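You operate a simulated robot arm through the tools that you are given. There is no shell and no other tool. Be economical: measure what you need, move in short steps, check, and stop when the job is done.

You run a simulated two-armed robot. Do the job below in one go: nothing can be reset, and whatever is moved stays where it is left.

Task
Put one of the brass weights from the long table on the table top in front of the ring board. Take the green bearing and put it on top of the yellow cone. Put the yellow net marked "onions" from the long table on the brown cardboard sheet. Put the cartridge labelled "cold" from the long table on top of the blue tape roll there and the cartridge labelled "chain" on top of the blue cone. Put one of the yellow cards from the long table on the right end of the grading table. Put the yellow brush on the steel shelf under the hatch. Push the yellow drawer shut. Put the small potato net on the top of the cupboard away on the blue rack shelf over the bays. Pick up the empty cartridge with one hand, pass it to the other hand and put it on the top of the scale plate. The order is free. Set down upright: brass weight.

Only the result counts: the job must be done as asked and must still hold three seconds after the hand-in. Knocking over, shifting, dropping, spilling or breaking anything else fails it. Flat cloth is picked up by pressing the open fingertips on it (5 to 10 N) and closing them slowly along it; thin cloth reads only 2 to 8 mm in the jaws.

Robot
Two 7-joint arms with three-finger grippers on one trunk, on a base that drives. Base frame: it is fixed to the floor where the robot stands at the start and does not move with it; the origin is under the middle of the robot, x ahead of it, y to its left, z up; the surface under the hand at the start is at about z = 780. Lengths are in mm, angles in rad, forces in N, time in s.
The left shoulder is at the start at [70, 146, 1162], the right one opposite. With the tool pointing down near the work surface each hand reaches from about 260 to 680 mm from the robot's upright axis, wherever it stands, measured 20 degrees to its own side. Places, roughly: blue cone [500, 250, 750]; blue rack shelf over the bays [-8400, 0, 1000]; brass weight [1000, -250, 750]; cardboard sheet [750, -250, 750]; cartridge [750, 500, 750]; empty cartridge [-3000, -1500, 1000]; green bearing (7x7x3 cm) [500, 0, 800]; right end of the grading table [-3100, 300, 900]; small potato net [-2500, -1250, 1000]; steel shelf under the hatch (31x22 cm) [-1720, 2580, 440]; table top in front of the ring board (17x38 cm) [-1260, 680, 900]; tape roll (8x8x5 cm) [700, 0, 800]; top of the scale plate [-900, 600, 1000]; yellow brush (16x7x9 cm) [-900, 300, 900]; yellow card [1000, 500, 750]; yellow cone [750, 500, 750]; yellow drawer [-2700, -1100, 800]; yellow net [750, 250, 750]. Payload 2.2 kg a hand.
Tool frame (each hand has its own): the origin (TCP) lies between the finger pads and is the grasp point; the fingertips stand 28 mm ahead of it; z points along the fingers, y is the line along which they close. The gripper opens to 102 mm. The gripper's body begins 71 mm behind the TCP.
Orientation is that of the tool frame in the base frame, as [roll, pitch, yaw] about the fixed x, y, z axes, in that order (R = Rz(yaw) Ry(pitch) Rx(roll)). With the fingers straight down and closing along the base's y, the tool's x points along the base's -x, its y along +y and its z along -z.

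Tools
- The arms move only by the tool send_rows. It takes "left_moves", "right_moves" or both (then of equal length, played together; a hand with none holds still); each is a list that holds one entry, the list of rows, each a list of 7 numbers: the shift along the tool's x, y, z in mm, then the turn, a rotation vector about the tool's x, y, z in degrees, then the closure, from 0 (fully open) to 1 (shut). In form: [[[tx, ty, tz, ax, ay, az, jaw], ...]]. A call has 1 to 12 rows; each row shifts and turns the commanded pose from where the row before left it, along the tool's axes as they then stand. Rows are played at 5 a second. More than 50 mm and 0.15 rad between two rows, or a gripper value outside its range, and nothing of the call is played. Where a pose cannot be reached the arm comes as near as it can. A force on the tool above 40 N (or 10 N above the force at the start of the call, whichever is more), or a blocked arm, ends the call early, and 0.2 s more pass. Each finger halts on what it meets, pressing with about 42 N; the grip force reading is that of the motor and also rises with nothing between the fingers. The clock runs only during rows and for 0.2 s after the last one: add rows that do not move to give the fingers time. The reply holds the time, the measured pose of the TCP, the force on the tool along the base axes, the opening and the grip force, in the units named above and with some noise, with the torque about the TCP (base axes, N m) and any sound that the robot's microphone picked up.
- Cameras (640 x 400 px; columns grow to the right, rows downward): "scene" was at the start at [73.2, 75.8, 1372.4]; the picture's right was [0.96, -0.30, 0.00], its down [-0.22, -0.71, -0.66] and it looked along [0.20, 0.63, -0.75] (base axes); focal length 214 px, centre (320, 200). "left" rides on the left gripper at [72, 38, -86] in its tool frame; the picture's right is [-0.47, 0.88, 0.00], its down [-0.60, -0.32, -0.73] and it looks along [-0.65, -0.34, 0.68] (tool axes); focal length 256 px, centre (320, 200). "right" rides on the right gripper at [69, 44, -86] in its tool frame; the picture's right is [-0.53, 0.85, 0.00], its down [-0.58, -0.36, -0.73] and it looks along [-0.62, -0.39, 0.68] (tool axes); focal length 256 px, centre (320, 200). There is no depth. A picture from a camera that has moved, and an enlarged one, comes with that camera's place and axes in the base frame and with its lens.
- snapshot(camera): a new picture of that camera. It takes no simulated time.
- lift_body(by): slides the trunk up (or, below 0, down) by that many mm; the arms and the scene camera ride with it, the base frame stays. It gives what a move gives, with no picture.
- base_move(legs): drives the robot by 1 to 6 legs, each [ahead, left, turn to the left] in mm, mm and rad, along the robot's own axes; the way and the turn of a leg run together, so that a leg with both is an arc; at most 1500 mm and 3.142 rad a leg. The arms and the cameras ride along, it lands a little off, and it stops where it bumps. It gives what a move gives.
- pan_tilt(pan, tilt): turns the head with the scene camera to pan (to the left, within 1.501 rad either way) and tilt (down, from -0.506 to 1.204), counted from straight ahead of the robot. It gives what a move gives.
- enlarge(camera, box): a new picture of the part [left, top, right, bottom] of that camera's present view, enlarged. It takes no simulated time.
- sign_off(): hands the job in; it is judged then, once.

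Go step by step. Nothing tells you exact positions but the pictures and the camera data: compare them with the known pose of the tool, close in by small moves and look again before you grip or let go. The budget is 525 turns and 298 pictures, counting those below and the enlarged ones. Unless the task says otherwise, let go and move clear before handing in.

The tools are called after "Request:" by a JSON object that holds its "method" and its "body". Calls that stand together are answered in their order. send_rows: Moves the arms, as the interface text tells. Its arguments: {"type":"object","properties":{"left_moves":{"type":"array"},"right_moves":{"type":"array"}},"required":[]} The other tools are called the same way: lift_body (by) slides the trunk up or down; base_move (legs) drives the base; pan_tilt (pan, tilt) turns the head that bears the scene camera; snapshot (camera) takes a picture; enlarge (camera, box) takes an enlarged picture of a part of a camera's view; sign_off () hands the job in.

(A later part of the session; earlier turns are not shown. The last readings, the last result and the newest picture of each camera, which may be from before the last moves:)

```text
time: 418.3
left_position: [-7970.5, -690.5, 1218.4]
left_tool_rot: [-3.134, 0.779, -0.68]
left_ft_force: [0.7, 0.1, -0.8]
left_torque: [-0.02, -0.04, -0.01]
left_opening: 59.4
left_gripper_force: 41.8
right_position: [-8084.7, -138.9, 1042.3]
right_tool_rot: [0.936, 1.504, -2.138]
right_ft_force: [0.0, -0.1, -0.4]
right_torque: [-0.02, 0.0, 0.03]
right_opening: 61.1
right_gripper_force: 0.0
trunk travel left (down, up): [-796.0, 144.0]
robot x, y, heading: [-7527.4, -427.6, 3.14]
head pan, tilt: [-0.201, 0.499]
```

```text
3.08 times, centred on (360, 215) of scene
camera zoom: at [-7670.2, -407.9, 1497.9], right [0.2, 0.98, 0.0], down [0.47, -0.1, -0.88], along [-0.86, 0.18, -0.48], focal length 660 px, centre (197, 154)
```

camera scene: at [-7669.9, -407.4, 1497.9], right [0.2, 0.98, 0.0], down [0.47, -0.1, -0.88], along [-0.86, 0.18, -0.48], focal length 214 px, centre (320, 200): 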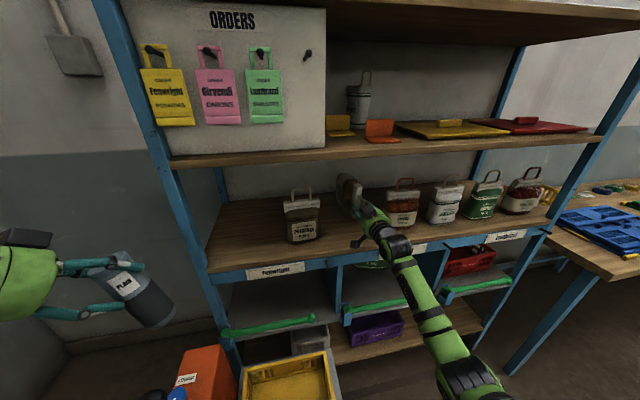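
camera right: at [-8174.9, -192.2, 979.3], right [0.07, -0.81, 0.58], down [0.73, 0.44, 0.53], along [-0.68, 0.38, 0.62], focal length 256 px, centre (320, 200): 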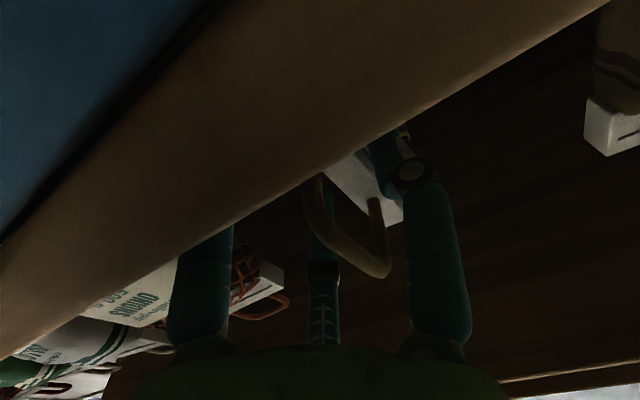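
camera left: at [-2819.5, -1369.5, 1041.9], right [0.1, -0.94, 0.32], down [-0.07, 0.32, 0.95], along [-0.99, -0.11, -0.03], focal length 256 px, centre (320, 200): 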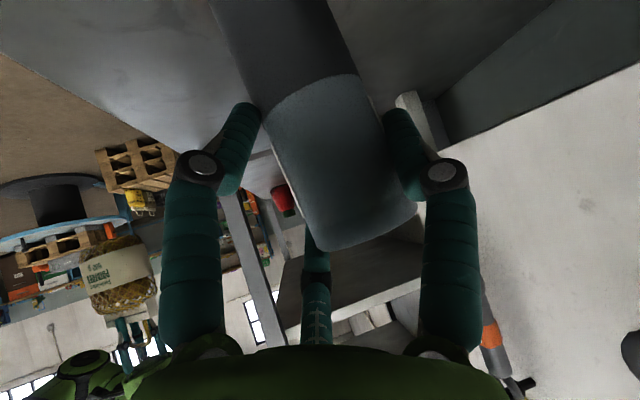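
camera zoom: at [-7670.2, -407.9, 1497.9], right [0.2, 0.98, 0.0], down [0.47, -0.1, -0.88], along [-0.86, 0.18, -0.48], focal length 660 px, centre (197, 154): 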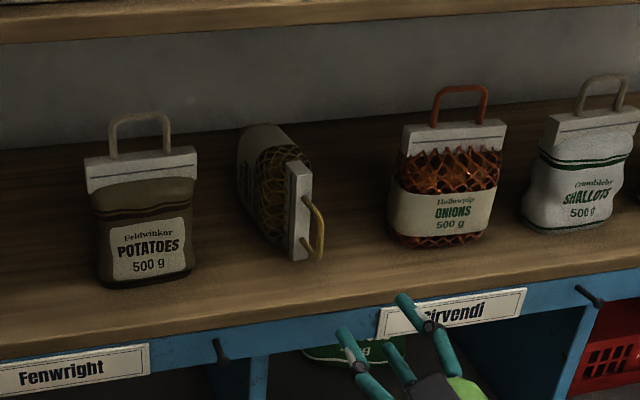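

The net is safely on the shelf. I back away from the rack and look at the cartridge in the left hand.

Request:
{"method": "base_move", "body": {"legs": [[-520, 0, 0]]}}

Request:
{"method": "pan_tilt", "body": {"pan": 0.2, "tilt": 0.6}}

Request:
{"method": "snapshot", "body": {"camera": "scene"}}

Request:
{"method": "snapshot", "body": {"camera": "left"}}

```text
time: 421.3
left_position: [-7444.7, -692.8, 1217.5]
left_tool_rot: [-3.135, 0.776, -0.678]
left_ft_force: [0.1, 0.4, -0.2]
left_torque: [-0.01, -0.04, 0.03]
left_opening: 59.5
left_gripper_force: 42.1
right_position: [-7562.4, -139.2, 1040.7]
right_tool_rot: [0.939, 1.505, -2.133]
right_ft_force: [-0.6, -0.5, 1.1]
right_torque: [0.01, 0.05, 0.02]
right_opening: 61.3
right_gripper_force: 0.1
trunk travel left (down, up): [-796.0, 144.0]
robot x, y, heading: [-7002.3, -428.0, -3.142]
head pan, tilt: [-0.201, 0.499]
```

```text
time: 422.2
left_position: [-7444.7, -692.7, 1217.5]
left_tool_rot: [-3.135, 0.776, -0.679]
left_ft_force: [0.4, 0.3, -0.9]
left_torque: [0.02, -0.04, 0.0]
left_opening: 59.7
left_gripper_force: 41.8
right_position: [-7561.1, -140.1, 1041.2]
right_tool_rot: [0.928, 1.503, -2.141]
right_ft_force: [0.0, 0.3, -0.1]
right_torque: [-0.02, 0.01, 0.04]
right_opening: 61.0
right_gripper_force: 0.0
trunk travel left (down, up): [-796.0, 144.0]
robot x, y, heading: [-7007.2, -430.4, -3.141]
head pan, tilt: [0.201, 0.6]
```

```text
110 pictures are left
camera scene: at [-7142.3, -443.8, 1489.0], right [-0.2, 0.98, 0.0], down [0.55, 0.11, -0.83], along [-0.81, -0.17, -0.56], focal length 214 px, centre (320, 200)
```

scene: 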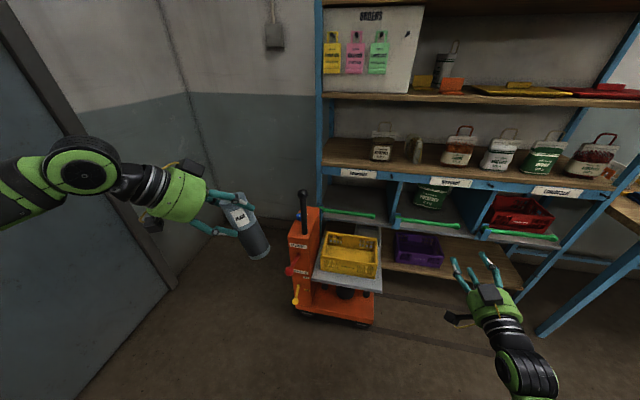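

```text
109 pictures are left
camera left: at [-7380.6, -791.8, 1228.5], right [-0.82, -0.48, 0.32], down [0.26, 0.19, 0.95], along [-0.51, 0.86, -0.03], focal length 256 px, centre (320, 200)
```

left: 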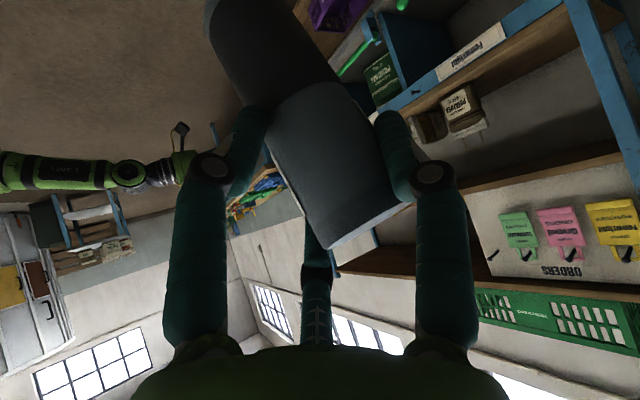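

The net is stored. The cartridge has skewed in the left grip, so I will set it down on the free right end of the grading table, re-pick it vertically, and hand it over there. I drive back.

Request:
{"method": "base_move", "body": {"legs": [[0, -1450, 0], [0, -480, 0], [-1480, 0, 0], [-1450, 0, 0]]}}

Request:
{"method": "pan_tilt", "body": {"pan": 0.0, "tilt": 0.6}}

Request:
{"method": "snapshot", "body": {"camera": "scene"}}

```text
time: 445.5
left_position: [-4516.9, 1227.1, 1217.6]
left_tool_rot: [-3.134, 0.777, -0.677]
left_ft_force: [-0.5, 0.6, -0.3]
left_torque: [0.02, 0.0, 0.02]
left_opening: 58.9
left_gripper_force: 41.9
right_position: [-4634.1, 1778.5, 1041.1]
right_tool_rot: [0.935, 1.504, -2.138]
right_ft_force: [0.2, -0.4, -0.6]
right_torque: [0.03, -0.01, -0.02]
right_opening: 61.1
right_gripper_force: 0.1
trunk travel left (down, up): [-796.0, 144.0]
robot x, y, heading: [-4078.6, 1492.3, -3.139]
head pan, tilt: [0.201, 0.6]
```

```text
time: 446.2
left_position: [-4517.1, 1227.8, 1216.9]
left_tool_rot: [-3.133, 0.776, -0.676]
left_ft_force: [0.7, -0.8, -0.5]
left_torque: [0.01, -0.02, -0.02]
left_opening: 59.1
left_gripper_force: 41.8
right_position: [-4633.3, 1778.4, 1041.3]
right_tool_rot: [0.93, 1.505, -2.145]
right_ft_force: [-0.9, 0.6, -0.7]
right_torque: [0.01, 0.0, -0.01]
right_opening: 61.3
right_gripper_force: 0.1
trunk travel left (down, up): [-796.0, 144.0]
robot x, y, heading: [-4078.1, 1490.2, -3.144]
head pan, tilt: [0.0, 0.6]
```

```text
108 pictures are left
camera scene: at [-4216.3, 1493.3, 1489.0], right [0.0, 1.0, 0.0], down [0.56, 0.0, -0.83], along [-0.83, 0.0, -0.56], focal length 214 px, centre (320, 200)
```

scene: 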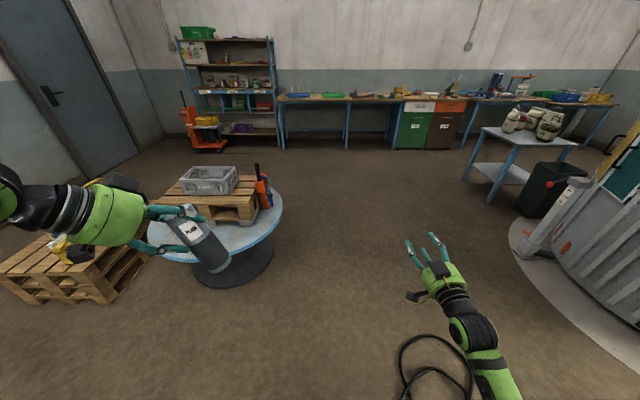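

Request:
{"method": "base_move", "body": {"legs": [[0, 0, 1.57], [0, 0, 1.57], [0, -1390, 0]]}}

Request:
{"method": "pan_tilt", "body": {"pan": 0.2, "tilt": 0.7}}

Request:
{"method": "snapshot", "body": {"camera": "scene"}}

```text
time: 460.8
left_position: [-3630.8, 369.5, 1218.2]
left_tool_rot: [-3.134, 0.778, 2.473]
left_ft_force: [-0.1, -0.5, -0.2]
left_torque: [0.01, 0.01, -0.03]
left_opening: 59.1
left_gripper_force: 41.7
right_position: [-3510.4, -182.5, 1041.5]
right_tool_rot: [0.927, 1.503, 1.004]
right_ft_force: [0.4, -0.7, -0.2]
right_torque: [-0.02, 0.0, 0.01]
right_opening: 61.1
right_gripper_force: 0.0
trunk travel left (down, up): [-796.0, 144.0]
robot x, y, heading: [-4066.1, 102.2, 0.007]
head pan, tilt: [0.0, 0.6]
```

```text
time: 461.6
left_position: [-3632.1, 368.1, 1218.3]
left_tool_rot: [-3.134, 0.776, 2.472]
left_ft_force: [0.3, -0.2, -0.3]
left_torque: [0.04, 0.02, 0.0]
left_opening: 58.8
left_gripper_force: 41.8
right_position: [-3511.4, -182.7, 1041.2]
right_tool_rot: [0.931, 1.504, 1.008]
right_ft_force: [0.2, 0.2, 0.1]
right_torque: [0.02, -0.01, -0.03]
right_opening: 61.2
right_gripper_force: 0.0
trunk travel left (down, up): [-796.0, 144.0]
robot x, y, heading: [-4072.8, 100.1, 0.01]
head pan, tilt: [0.201, 0.7]
```

```text
107 pictures are left
camera scene: at [-3935.6, 118.5, 1480.4], right [0.21, -0.98, 0.0], down [-0.63, -0.13, -0.77], along [0.75, 0.16, -0.64], focal length 214 px, centre (320, 200)
```

scene: 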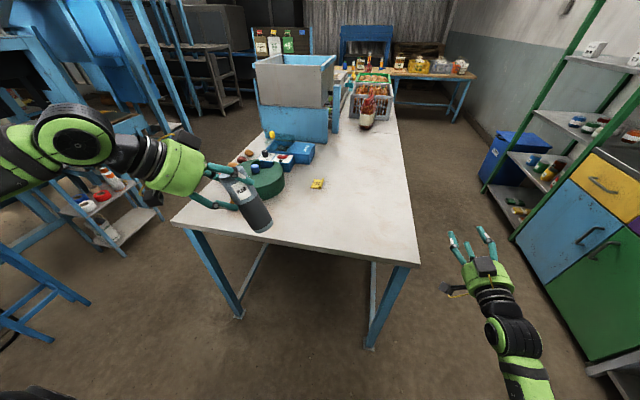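

Request:
{"method": "enlarge", "body": {"camera": "scene", "box": [190, 140, 310, 250]}}

Request:
{"method": "snapshot", "body": {"camera": "left"}}

```text
3.64 times, centred on (250, 195) of scene
camera zoom: at [-3935.6, 118.5, 1480.4], right [0.21, -0.98, 0.0], down [-0.63, -0.13, -0.77], along [0.75, 0.16, -0.64], focal length 780 px, centre (574, 218)
```

zoom: 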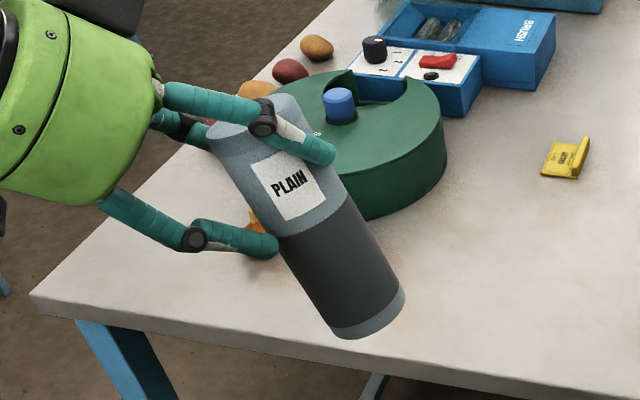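

```text
105 pictures are left
camera left: at [-3694.3, 468.2, 1228.4], right [0.81, 0.49, 0.32], down [-0.26, -0.19, 0.95], along [0.52, -0.85, -0.03], focal length 256 px, centre (320, 200)
```

left: 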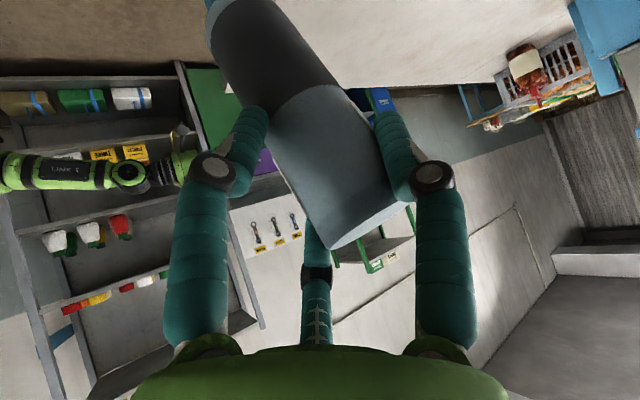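

I computed that the cartridge leans 23°; I rotate the hand to set it vertical again, then drive to the table end.

Request:
{"method": "send_rows", "body": {"left_moves": [[[0, 0, 0, -4.9, 3.5, 4.8, 1], [0, 0, 0, -4.9, 3.5, 4.8, 1], [0, 0, 0, -4.9, 3.4, 4.8, 1], [0, 0, 0, 0, 0, 0, 1]]]}}

Request:
{"method": "base_move", "body": {"legs": [[330, 0, 0], [0, 0, -0.5]]}}

Request:
{"method": "pan_tilt", "body": {"pan": 0.4, "tilt": 0.7}}

Request:
{"method": "snapshot", "body": {"camera": "scene"}}

Request:
{"method": "snapshot", "body": {"camera": "left"}}

```text
time: 462.6
left_position: [-3631.3, 368.0, 1217.3]
left_tool_rot: [2.725, 0.544, 2.208]
left_ft_force: [0.1, 0.2, -0.8]
left_torque: [-0.02, 0.0, -0.04]
left_opening: 59.2
left_gripper_force: 42.1
right_position: [-3512.2, -181.8, 1041.2]
right_tool_rot: [0.928, 1.504, 1.003]
right_ft_force: [-0.3, -0.8, -0.1]
right_torque: [0.01, -0.02, -0.02]
right_opening: 61.1
right_gripper_force: 0.0
trunk travel left (down, up): [-796.0, 144.0]
robot x, y, heading: [-4065.6, 100.0, 0.004]
head pan, tilt: [0.201, 0.7]
```

```text
time: 466.2
left_position: [-3222.7, 130.1, 1217.9]
left_tool_rot: [2.729, 0.547, 1.711]
left_ft_force: [-0.2, 1.0, -1.4]
left_torque: [0.0, -0.02, 0.01]
left_opening: 58.9
left_gripper_force: 41.9
right_position: [-3379.7, -411.6, 1042.2]
right_tool_rot: [0.927, 1.505, 0.506]
right_ft_force: [-0.4, 0.2, -0.4]
right_torque: [0.0, 0.0, 0.04]
right_opening: 61.3
right_gripper_force: 0.0
trunk travel left (down, up): [-796.0, 144.0]
robot x, y, heading: [-3736.8, 105.7, -0.491]
head pan, tilt: [0.201, 0.7]
```

```text
time: 466.9
left_position: [-3223.6, 130.4, 1218.4]
left_tool_rot: [2.725, 0.545, 1.709]
left_ft_force: [-0.5, -0.2, 0.0]
left_torque: [0.03, 0.01, -0.01]
left_opening: 58.7
left_gripper_force: 42.7
right_position: [-3380.1, -412.0, 1041.8]
right_tool_rot: [0.93, 1.503, 0.512]
right_ft_force: [-0.3, 0.0, 0.7]
right_torque: [0.02, -0.02, -0.04]
right_opening: 61.2
right_gripper_force: 0.1
trunk travel left (down, up): [-796.0, 144.0]
robot x, y, heading: [-3736.3, 101.8, -0.484]
head pan, tilt: [0.4, 0.7]
```

```text
104 pictures are left
camera scene: at [-3606.8, 72.7, 1480.3], right [-0.09, -1.0, 0.0], down [-0.64, 0.06, -0.76], along [0.76, -0.07, -0.64], focal length 214 px, centre (320, 200)
```

scene: 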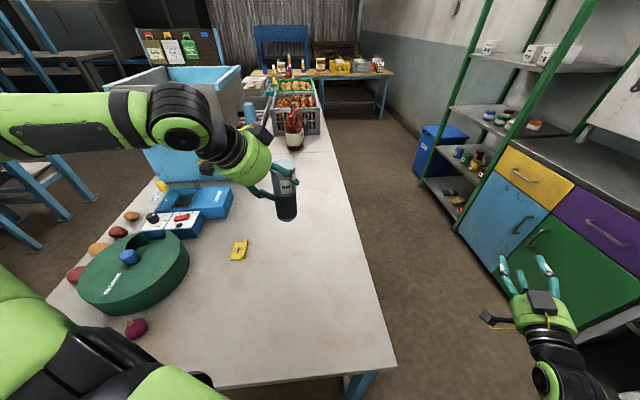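

```text
103 pictures are left
camera left: at [-3237.5, 240.2, 1260.5], right [0.83, -0.1, 0.55], down [-0.55, -0.31, 0.78], along [0.1, -0.94, -0.31], focal length 256 px, centre (320, 200)
```

left: 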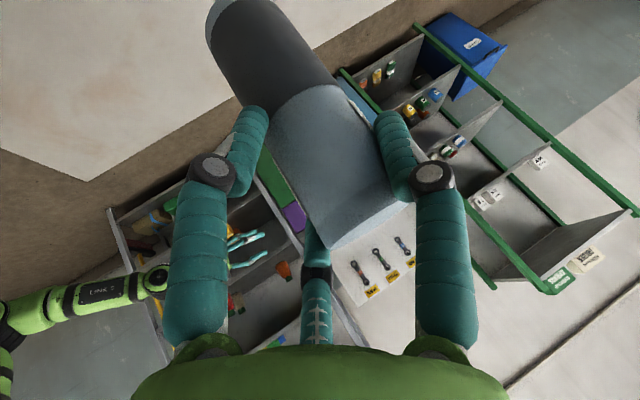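

The cartridge hangs vertical again. I lower it with the trunk.

Request:
{"method": "lift_body", "body": {"by": -190}}

Request:
{"method": "enlarge", "body": {"camera": "scene", "box": [210, 120, 370, 250]}}

```text
time: 469.0
left_position: [-3223.3, 130.4, 1028.3]
left_tool_rot: [2.727, 0.549, 1.71]
left_ft_force: [-0.4, 0.2, -0.6]
left_torque: [0.02, 0.02, 0.0]
left_opening: 59.0
left_gripper_force: 42.0
right_position: [-3380.4, -411.1, 851.1]
right_tool_rot: [0.926, 1.504, 0.505]
right_ft_force: [0.1, 1.0, 0.3]
right_torque: [0.0, 0.0, -0.04]
right_opening: 61.1
right_gripper_force: 0.1
trunk travel left (down, up): [-606.0, 334.0]
robot x, y, heading: [-3735.9, 102.5, -0.485]
head pan, tilt: [0.4, 0.7]
```

```text
3.08 times, centred on (290, 185) of scene
camera zoom: at [-3606.8, 73.0, 1290.4], right [-0.09, -1.0, 0.0], down [-0.64, 0.06, -0.76], along [0.76, -0.07, -0.64], focal length 660 px, centre (412, 246)
```

zoom: 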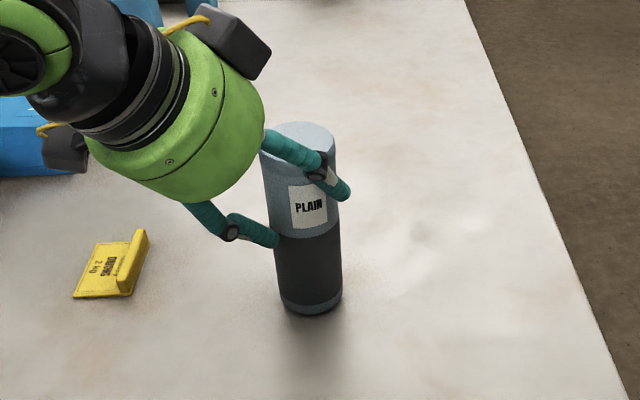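

Request:
{"method": "lift_body", "body": {"by": -9}}

Request:
{"method": "lift_body", "body": {"by": -3}}

Request:
{"method": "enlarge", "body": {"camera": "scene", "box": [250, 150, 330, 230]}}

```text
time: 469.6
left_position: [-3224.1, 129.2, 1024.0]
left_tool_rot: [2.714, 0.556, 1.701]
left_ft_force: [1.3, 2.7, 23.0]
left_torque: [-0.12, -0.14, 0.03]
left_opening: 59.1
left_gripper_force: 41.9
right_position: [-3382.3, -411.0, 844.0]
right_tool_rot: [0.905, 1.501, 0.486]
right_ft_force: [0.4, 0.1, 0.4]
right_torque: [0.02, -0.01, 0.0]
right_opening: 61.3
right_gripper_force: 0.0
trunk travel left (down, up): [-597.0, 343.0]
robot x, y, heading: [-3737.3, 102.6, -0.49]
head pan, tilt: [0.4, 0.7]
```

```text
time: 470.1
left_position: [-3224.4, 130.0, 1022.5]
left_tool_rot: [2.709, 0.557, 1.697]
left_ft_force: [5.9, 3.2, 34.5]
left_torque: [-0.39, -0.54, 0.1]
left_opening: 59.4
left_gripper_force: 42.1
right_position: [-3382.9, -411.3, 841.2]
right_tool_rot: [0.904, 1.501, 0.482]
right_ft_force: [-1.1, -0.5, -0.7]
right_torque: [0.0, 0.0, -0.01]
right_opening: 61.1
right_gripper_force: 0.0
trunk travel left (down, up): [-594.0, 346.0]
robot x, y, heading: [-3735.3, 105.3, -0.486]
head pan, tilt: [0.4, 0.7]
```

```text
5.00 times, centred on (290, 190) of scene
camera zoom: at [-3610.3, 73.4, 1279.0], right [-0.09, -1.0, 0.0], down [-0.64, 0.06, -0.77], along [0.76, -0.07, -0.64], focal length 1072 px, centre (470, 250)
```

zoom: 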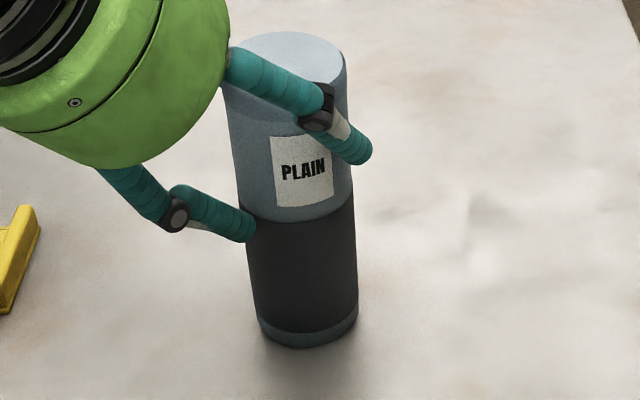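

On the table. I ease up 3 mm and open slowly.

Request:
{"method": "lift_body", "body": {"by": 3}}

Request:
{"method": "send_rows", "body": {"left_moves": [[[0, 0, 0, 0, 0, 0, 0.42], [0, 0, 0, 0, 0, 0, 0.38], [0, 0, 0, 0, 0, 0, 0.34], [0, 0, 0, 0, 0, 0, 0.28], [0, 0, 0, 0, 0, 0, 0.2], [0, 0, 0, 0, 0, 0, 0.1], [0, 0, 0, 0, 0, 0, 0], [0, 0, 0, 0, 0, 0, 0]]]}}

Request:
{"method": "enlarge", "body": {"camera": "scene", "box": [250, 150, 330, 230]}}

```text
time: 470.6
left_position: [-3223.6, 129.6, 1021.7]
left_tool_rot: [2.717, 0.554, 1.704]
left_ft_force: [7.9, -0.6, 25.9]
left_torque: [-0.61, -0.8, 0.14]
left_opening: 59.2
left_gripper_force: 42.0
right_position: [-3381.2, -411.0, 842.4]
right_tool_rot: [0.917, 1.501, 0.496]
right_ft_force: [0.0, 1.3, 0.4]
right_torque: [0.0, 0.02, 0.05]
right_opening: 61.2
right_gripper_force: 0.1
trunk travel left (down, up): [-597.0, 343.0]
robot x, y, heading: [-3736.0, 105.0, -0.493]
head pan, tilt: [0.4, 0.7]
```

```text
time: 472.4
left_position: [-3222.6, 129.7, 1019.6]
left_tool_rot: [2.727, 0.545, 1.708]
left_ft_force: [0.5, -0.7, 0.0]
left_torque: [0.0, 0.0, 0.0]
left_opening: 102.0
left_gripper_force: 0.0
right_position: [-3382.1, -409.9, 842.6]
right_tool_rot: [0.929, 1.503, 0.507]
right_ft_force: [-0.1, -0.7, -0.3]
right_torque: [0.02, 0.01, 0.0]
right_opening: 61.3
right_gripper_force: 0.0
trunk travel left (down, up): [-597.0, 343.0]
robot x, y, heading: [-3729.3, 102.4, -0.486]
head pan, tilt: [0.4, 0.7]
```

```text
5.00 times, centred on (290, 190) of scene
camera zoom: at [-3606.8, 73.0, 1281.4], right [-0.09, -1.0, 0.0], down [-0.64, 0.06, -0.76], along [0.76, -0.07, -0.64], focal length 1072 px, centre (470, 250)
```

zoom: 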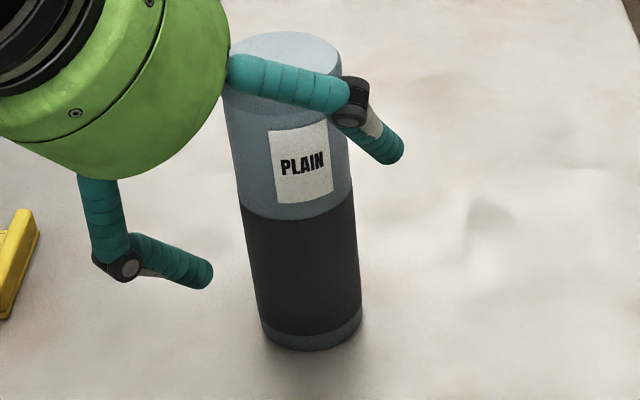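

It stands upright. I withdraw along the tool axis.

Request:
{"method": "send_rows", "body": {"left_moves": [[[0, 0, -20, 0, 0, 0, 0], [0, 0, -35, 0, 0, 0, 0], [0, 0, -40, 0, 0, 0, 0], [0, 0, -40, 0, 0, 0, 0], [0, 0, 0, 0, 0, 0, 0]]]}}

Request:
{"method": "lift_body", "body": {"by": 150}}

Request:
{"method": "snapshot", "body": {"camera": "scene"}}

```text
time: 473.6
left_position: [-3284.8, 185.8, 1124.3]
left_tool_rot: [2.728, 0.545, 1.708]
left_ft_force: [0.3, 0.8, -1.0]
left_torque: [0.02, 0.01, 0.02]
left_opening: 102.2
left_gripper_force: 0.0
right_position: [-3380.6, -411.2, 842.6]
right_tool_rot: [0.938, 1.503, 0.515]
right_ft_force: [-0.1, -0.2, -0.6]
right_torque: [-0.01, -0.05, 0.0]
right_opening: 61.0
right_gripper_force: 0.0
trunk travel left (down, up): [-597.0, 343.0]
robot x, y, heading: [-3738.0, 103.8, -0.488]
head pan, tilt: [0.4, 0.7]
```

```text
time: 475.4
left_position: [-3285.3, 186.0, 1274.9]
left_tool_rot: [2.727, 0.549, 1.708]
left_ft_force: [0.5, 0.5, 0.1]
left_torque: [0.0, 0.03, -0.01]
left_opening: 101.8
left_gripper_force: 0.0
right_position: [-3379.2, -411.5, 993.1]
right_tool_rot: [0.932, 1.503, 0.512]
right_ft_force: [-0.3, 0.2, 0.9]
right_torque: [-0.01, -0.02, 0.01]
right_opening: 61.5
right_gripper_force: 0.0
trunk travel left (down, up): [-747.0, 193.0]
robot x, y, heading: [-3732.3, 101.7, -0.483]
head pan, tilt: [0.4, 0.7]
```

```text
99 pictures are left
camera scene: at [-3606.7, 72.9, 1431.3], right [-0.09, -1.0, 0.0], down [-0.64, 0.06, -0.76], along [0.76, -0.07, -0.64], focal length 214 px, centre (320, 200)
```

scene: 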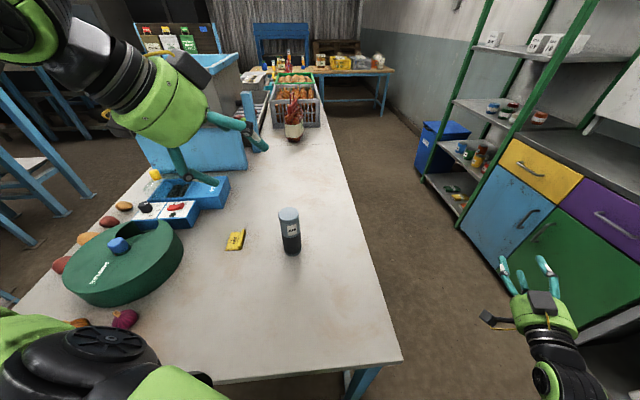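

New plan for the handover: the right hand (already horizontal) grips the cartridge low from the side, then the left hand takes it from above, which also suits the final placement. I back off and turn.

Request:
{"method": "base_move", "body": {"legs": [[-300, 0, 0], [0, 0, 0.995]]}}

Request:
{"method": "lift_body", "body": {"by": 14}}

Request:
{"method": "pan_tilt", "body": {"pan": -0.4, "tilt": 0.6}}

Request:
{"method": "snapshot", "body": {"camera": "scene"}}

```text
time: 479.9
left_position: [-3820.7, 663.6, 1274.5]
left_tool_rot: [2.726, 0.547, 2.692]
left_ft_force: [-0.2, 0.0, -1.0]
left_torque: [0.0, -0.01, -0.02]
left_opening: 101.8
left_gripper_force: 0.2
right_position: [-3374.7, 252.6, 999.7]
right_tool_rot: [0.75, 1.489, 1.315]
right_ft_force: [-2.2, 0.2, 2.8]
right_torque: [0.01, 0.46, -0.02]
right_opening: 61.3
right_gripper_force: 0.1
trunk travel left (down, up): [-747.0, 193.0]
robot x, y, heading: [-3998.8, 244.2, 0.494]
head pan, tilt: [0.4, 0.7]
stopped in leg 2: the force on the tool passed its limit at 50 N (the readings are from after the stop); the commanded pose is now the measured one
```

```text
time: 480.5
left_position: [-3821.4, 665.4, 1289.1]
left_tool_rot: [2.726, 0.545, 2.694]
left_ft_force: [-0.5, -0.5, -0.6]
left_torque: [0.0, -0.01, 0.04]
left_opening: 102.2
left_gripper_force: 0.0
right_position: [-3375.3, 252.8, 1013.4]
right_tool_rot: [0.757, 1.491, 1.32]
right_ft_force: [-1.0, -0.2, 0.2]
right_torque: [0.0, -0.03, 0.0]
right_opening: 61.1
right_gripper_force: 0.0
trunk travel left (down, up): [-761.0, 179.0]
robot x, y, heading: [-4000.3, 240.4, 0.493]
head pan, tilt: [0.4, 0.7]
```

```text
time: 481.6
left_position: [-3821.1, 664.3, 1288.8]
left_tool_rot: [2.725, 0.546, 2.694]
left_ft_force: [0.0, -1.0, -0.4]
left_torque: [-0.02, -0.01, 0.03]
left_opening: 102.1
left_gripper_force: 0.1
right_position: [-3374.7, 254.7, 1012.7]
right_tool_rot: [0.758, 1.491, 1.321]
right_ft_force: [1.2, 0.0, 0.0]
right_torque: [-0.01, 0.01, 0.01]
right_opening: 61.0
right_gripper_force: 0.0
trunk travel left (down, up): [-761.0, 179.0]
robot x, y, heading: [-4000.0, 241.1, 0.499]
head pan, tilt: [-0.4, 0.6]
```

```text
98 pictures are left
camera scene: at [-3868.1, 276.6, 1454.0], right [0.1, -1.0, 0.0], down [-0.56, -0.05, -0.83], along [0.82, 0.08, -0.56], focal length 214 px, centre (320, 200)
```

scene: 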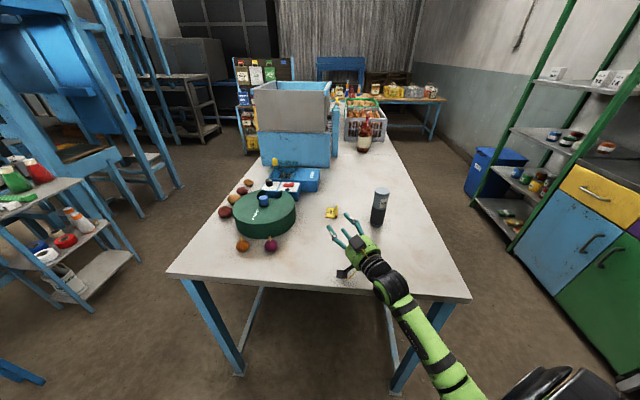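

The bar under the horizontal hand grazed the table, so I tilt the hand up to 70° (bar rises) and strafe right to line up with the cartridge.

Request:
{"method": "send_rows", "body": {"right_moves": [[[0, 0, 0, 0, 5.2, 0, 0.2], [0, 0, 0, 0, 5.2, 0, 0], [0, 0, 0, 0, 5.2, 0, 0], [0, 0, 0, 0, 0, 0, 0]]]}}

Request:
{"method": "base_move", "body": {"legs": [[0, -201, 0]]}}

Request:
{"method": "snapshot", "body": {"camera": "right"}}

Request:
{"method": "enlarge", "body": {"camera": "scene", "box": [280, 150, 420, 270]}}

```text
time: 482.6
left_position: [-3818.8, 663.2, 1289.8]
left_tool_rot: [2.727, 0.549, 2.693]
left_ft_force: [-0.1, -0.6, 0.0]
left_torque: [-0.02, -0.02, 0.01]
left_opening: 102.0
left_gripper_force: 0.0
right_position: [-3375.3, 253.8, 1014.5]
right_tool_rot: [2.891, 1.349, -2.823]
right_ft_force: [0.8, 0.7, -0.9]
right_torque: [-0.02, 0.02, -0.01]
right_opening: 102.0
right_gripper_force: 0.0
trunk travel left (down, up): [-761.0, 179.0]
robot x, y, heading: [-4001.3, 240.6, 0.498]
head pan, tilt: [-0.4, 0.6]
```

```text
time: 484.2
left_position: [-3725.4, 488.2, 1287.8]
left_tool_rot: [2.729, 0.549, 2.694]
left_ft_force: [-1.0, -0.1, -0.3]
left_torque: [-0.02, -0.02, -0.03]
left_opening: 102.2
left_gripper_force: 0.0
right_position: [-3280.6, 77.3, 1015.1]
right_tool_rot: [2.895, 1.351, -2.818]
right_ft_force: [-0.8, -0.2, -0.3]
right_torque: [0.0, -0.01, 0.0]
right_opening: 102.3
right_gripper_force: 0.1
trunk travel left (down, up): [-761.0, 179.0]
robot x, y, heading: [-3902.4, 66.6, 0.494]
head pan, tilt: [-0.4, 0.6]
```

```text
97 pictures are left
camera right: at [-3389.6, 63.3, 968.8], right [-0.34, 0.75, 0.57], down [-0.29, -0.66, 0.7], along [0.9, 0.08, 0.44], focal length 256 px, centre (320, 200)
```

right: 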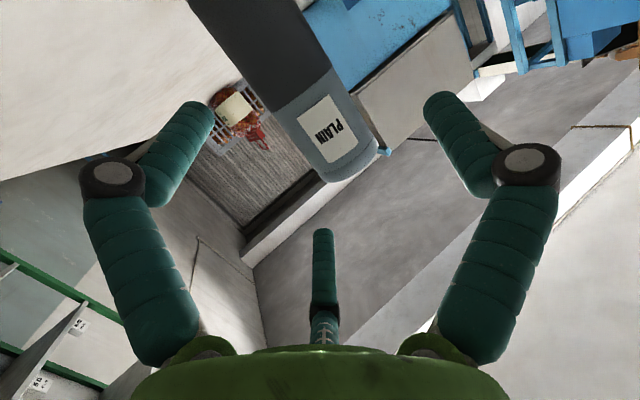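

```text
3.33 times, centred on (350, 210) of scene
camera zoom: at [-3773.6, 101.1, 1454.0], right [0.09, -1.0, 0.0], down [-0.56, -0.05, -0.83], along [0.82, 0.08, -0.56], focal length 715 px, centre (220, 167)
```

zoom: 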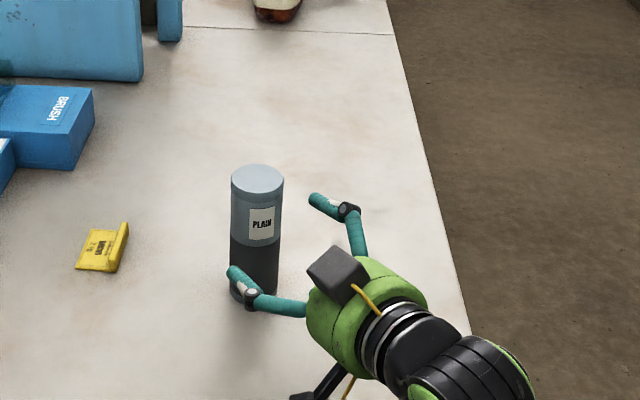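

Request:
{"method": "send_rows", "body": {"right_moves": [[[10, -10, 0, 0, 0, 0, 0], [7, 0, 20, 0, 0, 0, 0], [0, 0, 25, 0, 0, 0, 0], [0, 0, 0, 0, 0, 0, 0]]]}}

Request:
{"method": "snapshot", "body": {"camera": "right"}}

Request:
{"method": "enlarge", "body": {"camera": "scene", "box": [300, 170, 400, 270]}}

```text
time: 485.2
left_position: [-3725.3, 486.2, 1288.2]
left_tool_rot: [2.727, 0.549, 2.691]
left_ft_force: [-0.4, -0.4, -0.4]
left_torque: [0.01, 0.01, 0.01]
left_opening: 101.8
left_gripper_force: 0.0
right_position: [-3240.9, 90.6, 987.1]
right_tool_rot: [2.891, 1.351, -2.822]
right_ft_force: [0.2, 0.8, 0.1]
right_torque: [0.0, -0.03, 0.01]
right_opening: 102.0
right_gripper_force: 0.1
trunk travel left (down, up): [-761.0, 179.0]
robot x, y, heading: [-3902.6, 64.7, 0.495]
head pan, tilt: [-0.4, 0.6]
```

```text
95 pictures are left
camera right: at [-3350.1, 76.3, 941.9], right [-0.34, 0.75, 0.57], down [-0.29, -0.66, 0.7], along [0.9, 0.08, 0.44], focal length 256 px, centre (320, 200)
```

right: 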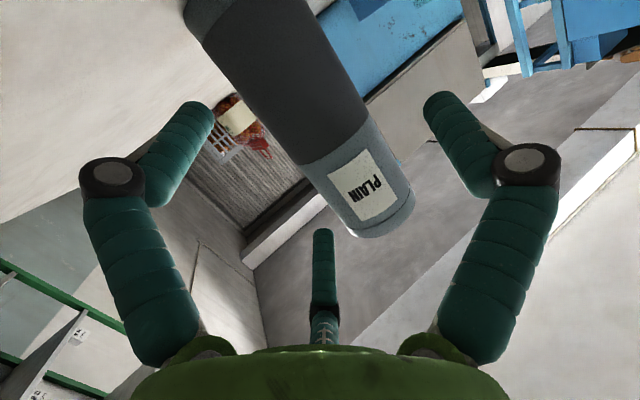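

```text
4.00 times, centred on (350, 220) of scene
camera zoom: at [-3773.6, 99.0, 1454.1], right [0.09, -1.0, 0.0], down [-0.56, -0.05, -0.83], along [0.82, 0.08, -0.56], focal length 858 px, centre (200, 120)
```

zoom: 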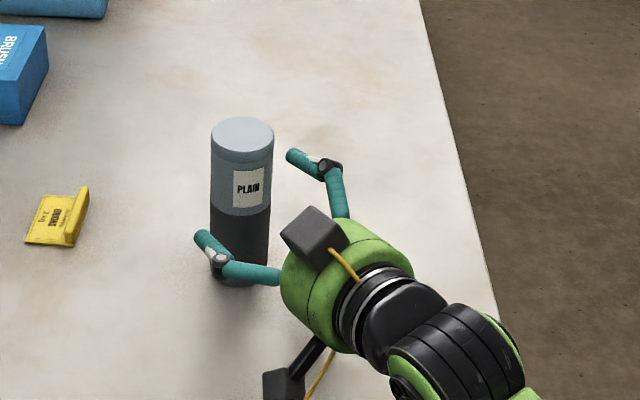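

Aligned; I advance and grip.

Request:
{"method": "send_rows", "body": {"right_moves": [[[0, 0, 20, 0, 0, 0, 0], [0, 0, 20, 0, 0, 0, 0], [0, 0, 9, 0, 0, 0, 0], [0, 0, 0, 0, 0, 0, 0], [0, 0, 0, 0, 0, 0, 0.25], [0, 0, 0, 0, 0, 0, 0.4], [0, 0, 0, 0, 0, 0, 0.5], [0, 0, 0, 0, 0, 0, 0.7], [0, 0, 0, 0, 0, 0, 1], [0, 0, 0, 0, 0, 0, 1]]]}}

Request:
{"method": "enlarge", "body": {"camera": "scene", "box": [300, 170, 400, 270]}}

```text
time: 487.4
left_position: [-3724.2, 487.6, 1288.6]
left_tool_rot: [2.726, 0.547, 2.691]
left_ft_force: [-0.8, 0.5, -0.5]
left_torque: [0.0, 0.0, -0.01]
left_opening: 102.1
left_gripper_force: 0.0
right_position: [-3200.4, 117.8, 976.2]
right_tool_rot: [2.888, 1.351, -2.825]
right_ft_force: [1.6, 0.3, 0.8]
right_torque: [0.01, -0.03, 0.03]
right_opening: 70.6
right_gripper_force: 41.9
trunk travel left (down, up): [-761.0, 179.0]
robot x, y, heading: [-3908.3, 65.8, 0.496]
head pan, tilt: [-0.4, 0.6]
```

```text
4.00 times, centred on (350, 220) of scene
camera zoom: at [-3772.8, 99.4, 1454.0], right [0.09, -1.0, 0.0], down [-0.56, -0.05, -0.83], along [0.82, 0.08, -0.56], focal length 858 px, centre (200, 120)
```

zoom: 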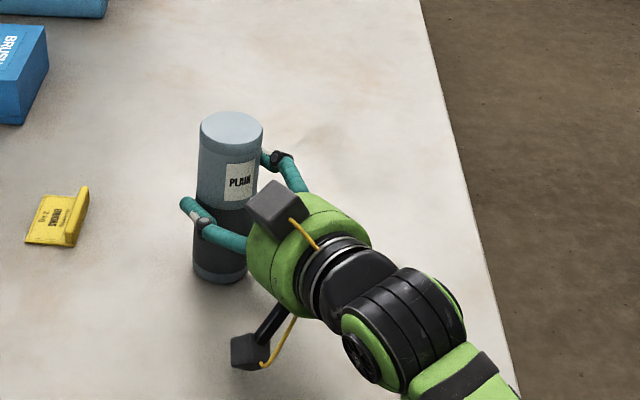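

Request:
{"method": "snapshot", "body": {"camera": "right"}}

```text
92 pictures are left
camera right: at [-3310.1, 102.7, 931.4], right [-0.34, 0.75, 0.57], down [-0.28, -0.66, 0.7], along [0.9, 0.08, 0.44], focal length 256 px, centre (320, 200)
```

right: 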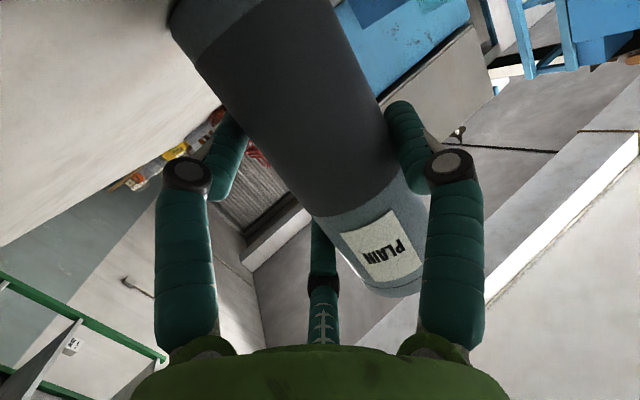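

Request:
{"method": "lift_body", "body": {"by": 40}}

Request:
{"method": "enlarge", "body": {"camera": "scene", "box": [300, 170, 400, 270]}}

```text
time: 488.3
left_position: [-3724.3, 487.4, 1329.6]
left_tool_rot: [2.728, 0.545, 2.691]
left_ft_force: [0.0, -1.0, -0.9]
left_torque: [0.02, 0.03, 0.0]
left_opening: 101.8
left_gripper_force: 0.2
right_position: [-3200.4, 116.1, 1017.3]
right_tool_rot: [2.888, 1.35, -2.825]
right_ft_force: [-0.6, -0.3, -1.4]
right_torque: [0.0, 0.03, 0.04]
right_opening: 70.5
right_gripper_force: 41.3
trunk travel left (down, up): [-801.0, 139.0]
robot x, y, heading: [-3901.4, 66.5, 0.493]
head pan, tilt: [-0.4, 0.6]
```

```text
4.00 times, centred on (350, 220) of scene
camera zoom: at [-3772.2, 99.6, 1494.0], right [0.09, -1.0, 0.0], down [-0.56, -0.05, -0.82], along [0.82, 0.08, -0.57], focal length 858 px, centre (200, 120)
```

zoom: 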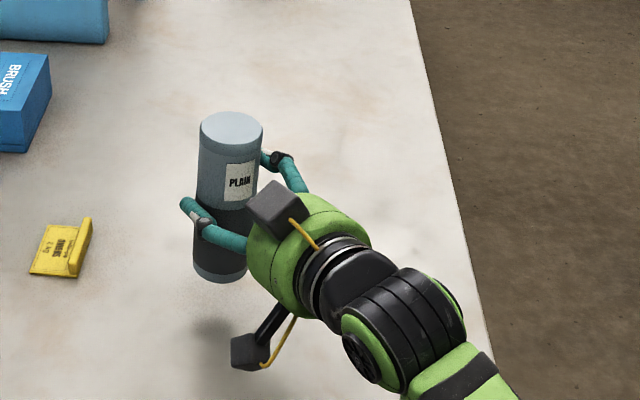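

The cartridge is lifted vertically (its collision shape is evidently boxy; the right hand holds it across corners, so the left should close 45° away). I back off from the table and raise the right hand for the handover.

Request:
{"method": "base_move", "body": {"legs": [[-320, 0, 0]]}}

Request:
{"method": "send_rows", "body": {"right_moves": [[[-20, 1, -4, 0, 0, 0, 1], [-40, 2, -9, 0, 0, 0, 1], [-40, 2, -9, 0, 0, 0, 1], [-40, 2, -9, 0, 0, 0, 1], [-40, 2, -9, 0, 0, 0, 1], [-40, 2, -9, 0, 0, 0, 1], [0, 0, 0, 0, 0, 0, 1]]], "left_moves": [[[0, 0, 0, 3.4, 5.7, -1.1, 0], [0, 0, 0, 3.4, 5.7, -1.1, 0], [0, 0, 0, 3.4, 5.7, -1.1, 0], [0, 0, 0, 3.4, 5.7, -1.1, 0], [0, 0, 0, 3.4, 5.7, -1.1, 0], [0, 0, 0, 3.4, 5.7, -1.1, 0], [0, 0, 0, 0, 0, 0, 0]]]}}

```text
time: 490.4
left_position: [-4004.5, 335.9, 1329.0]
left_tool_rot: [2.728, 0.546, 2.691]
left_ft_force: [1.3, 0.4, 0.3]
left_torque: [-0.01, 0.02, -0.03]
left_opening: 102.0
left_gripper_force: 0.1
right_position: [-3480.7, -36.2, 1015.6]
right_tool_rot: [2.889, 1.346, -2.827]
right_ft_force: [-0.4, -0.2, 0.0]
right_torque: [-0.01, -0.03, 0.0]
right_opening: 70.7
right_gripper_force: 42.1
trunk travel left (down, up): [-801.0, 139.0]
robot x, y, heading: [-4187.0, -88.6, 0.491]
head pan, tilt: [-0.4, 0.6]
```

```text
time: 492.0
left_position: [-4005.7, 334.8, 1329.4]
left_tool_rot: [-3.123, -0.017, 2.926]
left_ft_force: [0.4, 1.2, -0.1]
left_torque: [0.02, 0.0, -0.01]
left_opening: 102.1
left_gripper_force: 0.1
right_position: [-3483.0, -36.7, 1243.2]
right_tool_rot: [2.889, 1.35, -2.829]
right_ft_force: [0.0, 0.0, -1.2]
right_torque: [-0.01, 0.03, -0.02]
right_opening: 70.6
right_gripper_force: 42.2
trunk travel left (down, up): [-801.0, 139.0]
robot x, y, heading: [-4183.8, -85.2, 0.491]
head pan, tilt: [-0.4, 0.6]
```

Left hand is vertical now. I bring the right hand inward.

Request:
{"method": "send_rows", "body": {"right_moves": [[[3, 20, -8, 0, 0, 0, 1], [6, 41, -16, 0, 0, 0, 1], [6, 41, -16, 0, 0, 0, 1], [6, 41, -16, 0, 0, 0, 1], [6, 41, -16, 0, 0, 0, 1], [3, 22, -8, 0, 0, 0, 1], [0, 0, 0, 0, 0, 0, 1]]]}}

```text
time: 493.6
left_position: [-4005.3, 334.7, 1328.9]
left_tool_rot: [-3.126, -0.015, 2.925]
left_ft_force: [-0.2, -1.4, 0.0]
left_torque: [0.01, 0.01, 0.01]
left_opening: 102.0
left_gripper_force: 0.0
right_position: [-3664.7, 89.5, 1241.4]
right_tool_rot: [2.885, 1.349, -2.831]
right_ft_force: [0.7, 0.3, -0.6]
right_torque: [-0.02, -0.01, 0.0]
right_opening: 70.8
right_gripper_force: 42.3
trunk travel left (down, up): [-801.0, 139.0]
robot x, y, heading: [-4183.8, -89.3, 0.49]
head pan, tilt: [-0.4, 0.6]
```

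Request:
{"method": "send_rows", "body": {"right_moves": [[[1.2, 32.4, 2.8, 0, 0, 0, 1], [1.2, 32.4, 2.8, 0, 0, 0, 1], [1.2, 32.4, 2.8, 0, 0, 0, 1], [1.2, 32.4, 2.8, 0, 0, 0, 1], [0, 0, 0, 0, 0, 0, 1]]]}}

```text
time: 494.8
left_position: [-4005.9, 334.4, 1329.0]
left_tool_rot: [-3.124, -0.015, 2.925]
left_ft_force: [0.6, 0.7, -0.7]
left_torque: [-0.01, 0.01, -0.01]
left_opening: 101.8
left_gripper_force: 0.0
right_position: [-3724.9, 205.4, 1241.0]
right_tool_rot: [2.886, 1.349, -2.831]
right_ft_force: [-0.4, -0.4, -1.1]
right_torque: [-0.02, 0.03, 0.0]
right_opening: 71.0
right_gripper_force: 41.9
trunk travel left (down, up): [-801.0, 139.0]
robot x, y, heading: [-4189.4, -84.4, 0.492]
head pan, tilt: [-0.4, 0.6]
```

The right hand reaches the middle easily. I move it 60 mm further and bring the left hand above the cartridge.

Request:
{"method": "send_rows", "body": {"right_moves": [[[0.6, 30, 1.3, 0, 0, 0, 1], [0.6, 30, 1.3, 0, 0, 0, 1], [0, 0, 0, 0, 0, 0, 1]]], "left_moves": [[[0, 0, -20, 0, 0, 0, 0], [0, 0, -22, 0, 0, 0, 0], [0, 0, 0, 0, 0, 0, 0]]]}}

Request:
{"method": "send_rows", "body": {"left_moves": [[[-44, -3.3, 0, 0, 0, 0, 0], [-44, -3.3, 0, 0, 0, 0, 0], [-44, -3.3, 0, 0, 0, 0, 0], [-44, -3.3, 0, 0, 0, 0, 0], [-30, -3.3, 0, 0, 0, 0, 0], [0, 0, 0, 0, 0, 0, 0]]]}}

Request:
{"method": "pan_tilt", "body": {"pan": 0.2, "tilt": 0.4}}

Request:
{"method": "snapshot", "body": {"camera": "scene"}}

Request:
{"method": "snapshot", "body": {"camera": "left"}}

```text
time: 495.6
left_position: [-4004.9, 333.2, 1371.5]
left_tool_rot: [-3.123, -0.015, 2.926]
left_ft_force: [-0.1, 0.4, 0.3]
left_torque: [0.02, 0.04, -0.03]
left_opening: 102.0
left_gripper_force: 0.0
right_position: [-3754.2, 256.3, 1241.7]
right_tool_rot: [2.882, 1.349, -2.831]
right_ft_force: [1.3, 0.7, -0.5]
right_torque: [-0.04, -0.04, -0.01]
right_opening: 70.8
right_gripper_force: 41.9
trunk travel left (down, up): [-801.0, 139.0]
robot x, y, heading: [-4189.7, -85.7, 0.495]
head pan, tilt: [-0.4, 0.6]
```

```text
time: 497.0
left_position: [-3863.9, 292.4, 1335.4]
left_tool_rot: [-3.122, -0.013, 2.926]
left_ft_force: [0.1, 0.2, 0.7]
left_torque: [-0.01, -0.01, -0.03]
left_opening: 102.0
left_gripper_force: 0.0
left hand out of reach, approached as far as the arm can: row 3, 4, 5
right_position: [-3753.3, 257.4, 1241.3]
right_tool_rot: [2.892, 1.35, -2.824]
right_ft_force: [-0.4, -0.1, -0.1]
right_torque: [-0.04, 0.01, 0.01]
right_opening: 70.6
right_gripper_force: 42.3
trunk travel left (down, up): [-801.0, 139.0]
robot x, y, heading: [-4189.4, -84.1, 0.496]
head pan, tilt: [-0.4, 0.6]
```

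```text
time: 498.0
left_position: [-3865.6, 290.4, 1336.8]
left_tool_rot: [-3.123, -0.012, 2.925]
left_ft_force: [-0.2, -0.3, -0.9]
left_torque: [0.0, 0.0, -0.02]
left_opening: 102.0
left_gripper_force: 0.1
right_position: [-3755.1, 258.1, 1243.3]
right_tool_rot: [2.888, 1.351, -2.828]
right_ft_force: [0.4, 0.0, -0.2]
right_torque: [0.03, 0.01, 0.0]
right_opening: 70.8
right_gripper_force: 41.8
trunk travel left (down, up): [-801.0, 139.0]
robot x, y, heading: [-4189.2, -87.1, 0.492]
head pan, tilt: [0.201, 0.4]
```

```text
90 pictures are left
camera scene: at [-4071.8, -1.9, 1512.2], right [0.64, -0.77, 0.0], down [-0.3, -0.25, -0.92], along [0.71, 0.59, -0.39], focal length 214 px, centre (320, 200)
```

scene: 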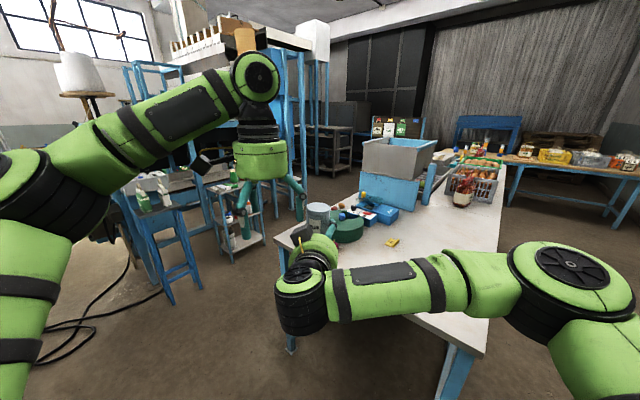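

```text
89 pictures are left
camera left: at [-3926.3, 345.4, 1421.4], right [0.64, 0.77, -0.02], down [0.53, -0.43, 0.73], along [0.55, -0.48, -0.68], focal length 256 px, centre (320, 200)
```

left: 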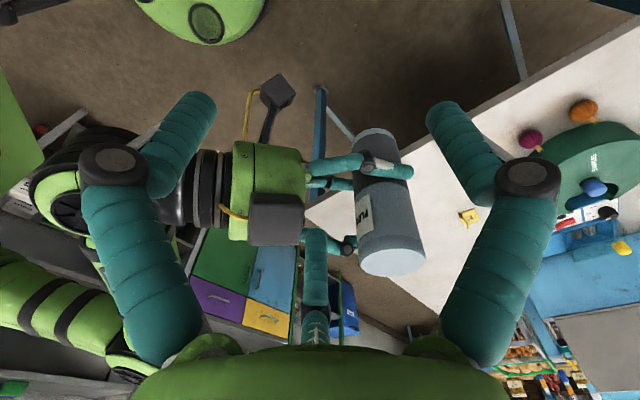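

I lower the right hand and bring the cartridge to where the left hand can reach (local ≈ (470, 185)).

Request:
{"method": "send_rows", "body": {"right_moves": [[[22, -1, 5, 0, 0, 0, 1], [22, -1, 5, 0, 0, 0, 1], [22, -1, 5, 0, 0, 0, 1], [22, -1, 4, 0, 0, 0, 1], [6, 31, -22, 0, 0, 0, 1], [6, 31, -22, 0, 0, 0, 1], [6, 30, -22, 0, 0, 0, 1], [0, 0, 0, 0, 0, 0, 1]]]}}

Request:
{"method": "snapshot", "body": {"camera": "left"}}

```text
time: 499.8
left_position: [-3864.7, 291.2, 1335.5]
left_tool_rot: [-3.125, -0.012, 2.924]
left_ft_force: [-0.4, -0.1, -0.5]
left_torque: [0.01, -0.02, 0.04]
left_opening: 102.2
left_gripper_force: 0.0
right_position: [-3861.9, 301.3, 1154.8]
right_tool_rot: [2.884, 1.348, -2.831]
right_ft_force: [-0.9, -0.8, -0.9]
right_torque: [-0.01, -0.06, -0.01]
right_opening: 70.8
right_gripper_force: 41.8
trunk travel left (down, up): [-801.0, 139.0]
robot x, y, heading: [-4185.1, -86.0, 0.495]
head pan, tilt: [0.201, 0.4]
```

```text
88 pictures are left
camera left: at [-3925.4, 345.2, 1421.3], right [0.64, 0.76, -0.02], down [0.53, -0.43, 0.73], along [0.55, -0.48, -0.68], focal length 256 px, centre (320, 200)
```

left: 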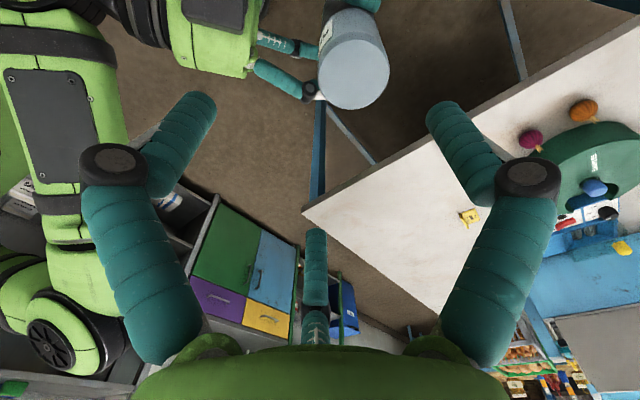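

The cartridge is just under the left hand. I centre and descend carefully.

Request:
{"method": "send_rows", "body": {"left_moves": [[[-2, 21, 20, 0, 0, 0, 0], [0, 0, 30, 0, 0, 0, 0], [0, 0, 30, 0, 0, 0, 0], [0, 0, 0, 0, 0, 0, 0]]]}}

Request:
{"method": "snapshot", "body": {"camera": "left"}}

```text
time: 500.8
left_position: [-3860.4, 311.6, 1254.2]
left_tool_rot: [-3.125, -0.016, 2.925]
left_ft_force: [-0.2, 0.4, -0.7]
left_torque: [-0.01, 0.02, -0.04]
left_opening: 102.2
left_gripper_force: 0.1
right_position: [-3862.8, 301.4, 1154.7]
right_tool_rot: [2.891, 1.347, -2.824]
right_ft_force: [0.1, 0.3, -0.3]
right_torque: [0.02, -0.02, 0.04]
right_opening: 70.6
right_gripper_force: 42.3
trunk travel left (down, up): [-801.0, 139.0]
robot x, y, heading: [-4187.5, -82.5, 0.492]
head pan, tilt: [0.201, 0.4]
```

```text
87 pictures are left
camera left: at [-3920.3, 364.8, 1340.2], right [0.64, 0.77, -0.02], down [0.54, -0.43, 0.73], along [0.55, -0.48, -0.69], focal length 256 px, centre (320, 200)
```

left: 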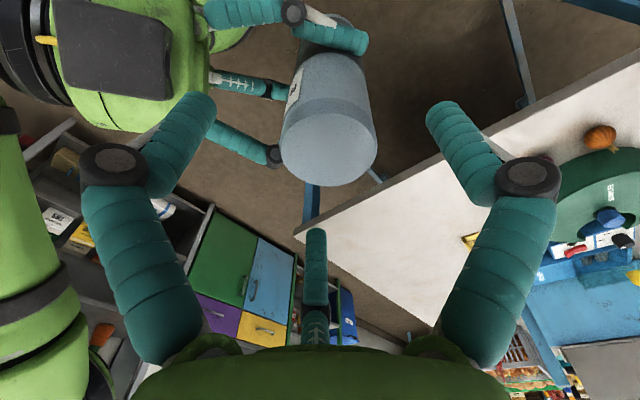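

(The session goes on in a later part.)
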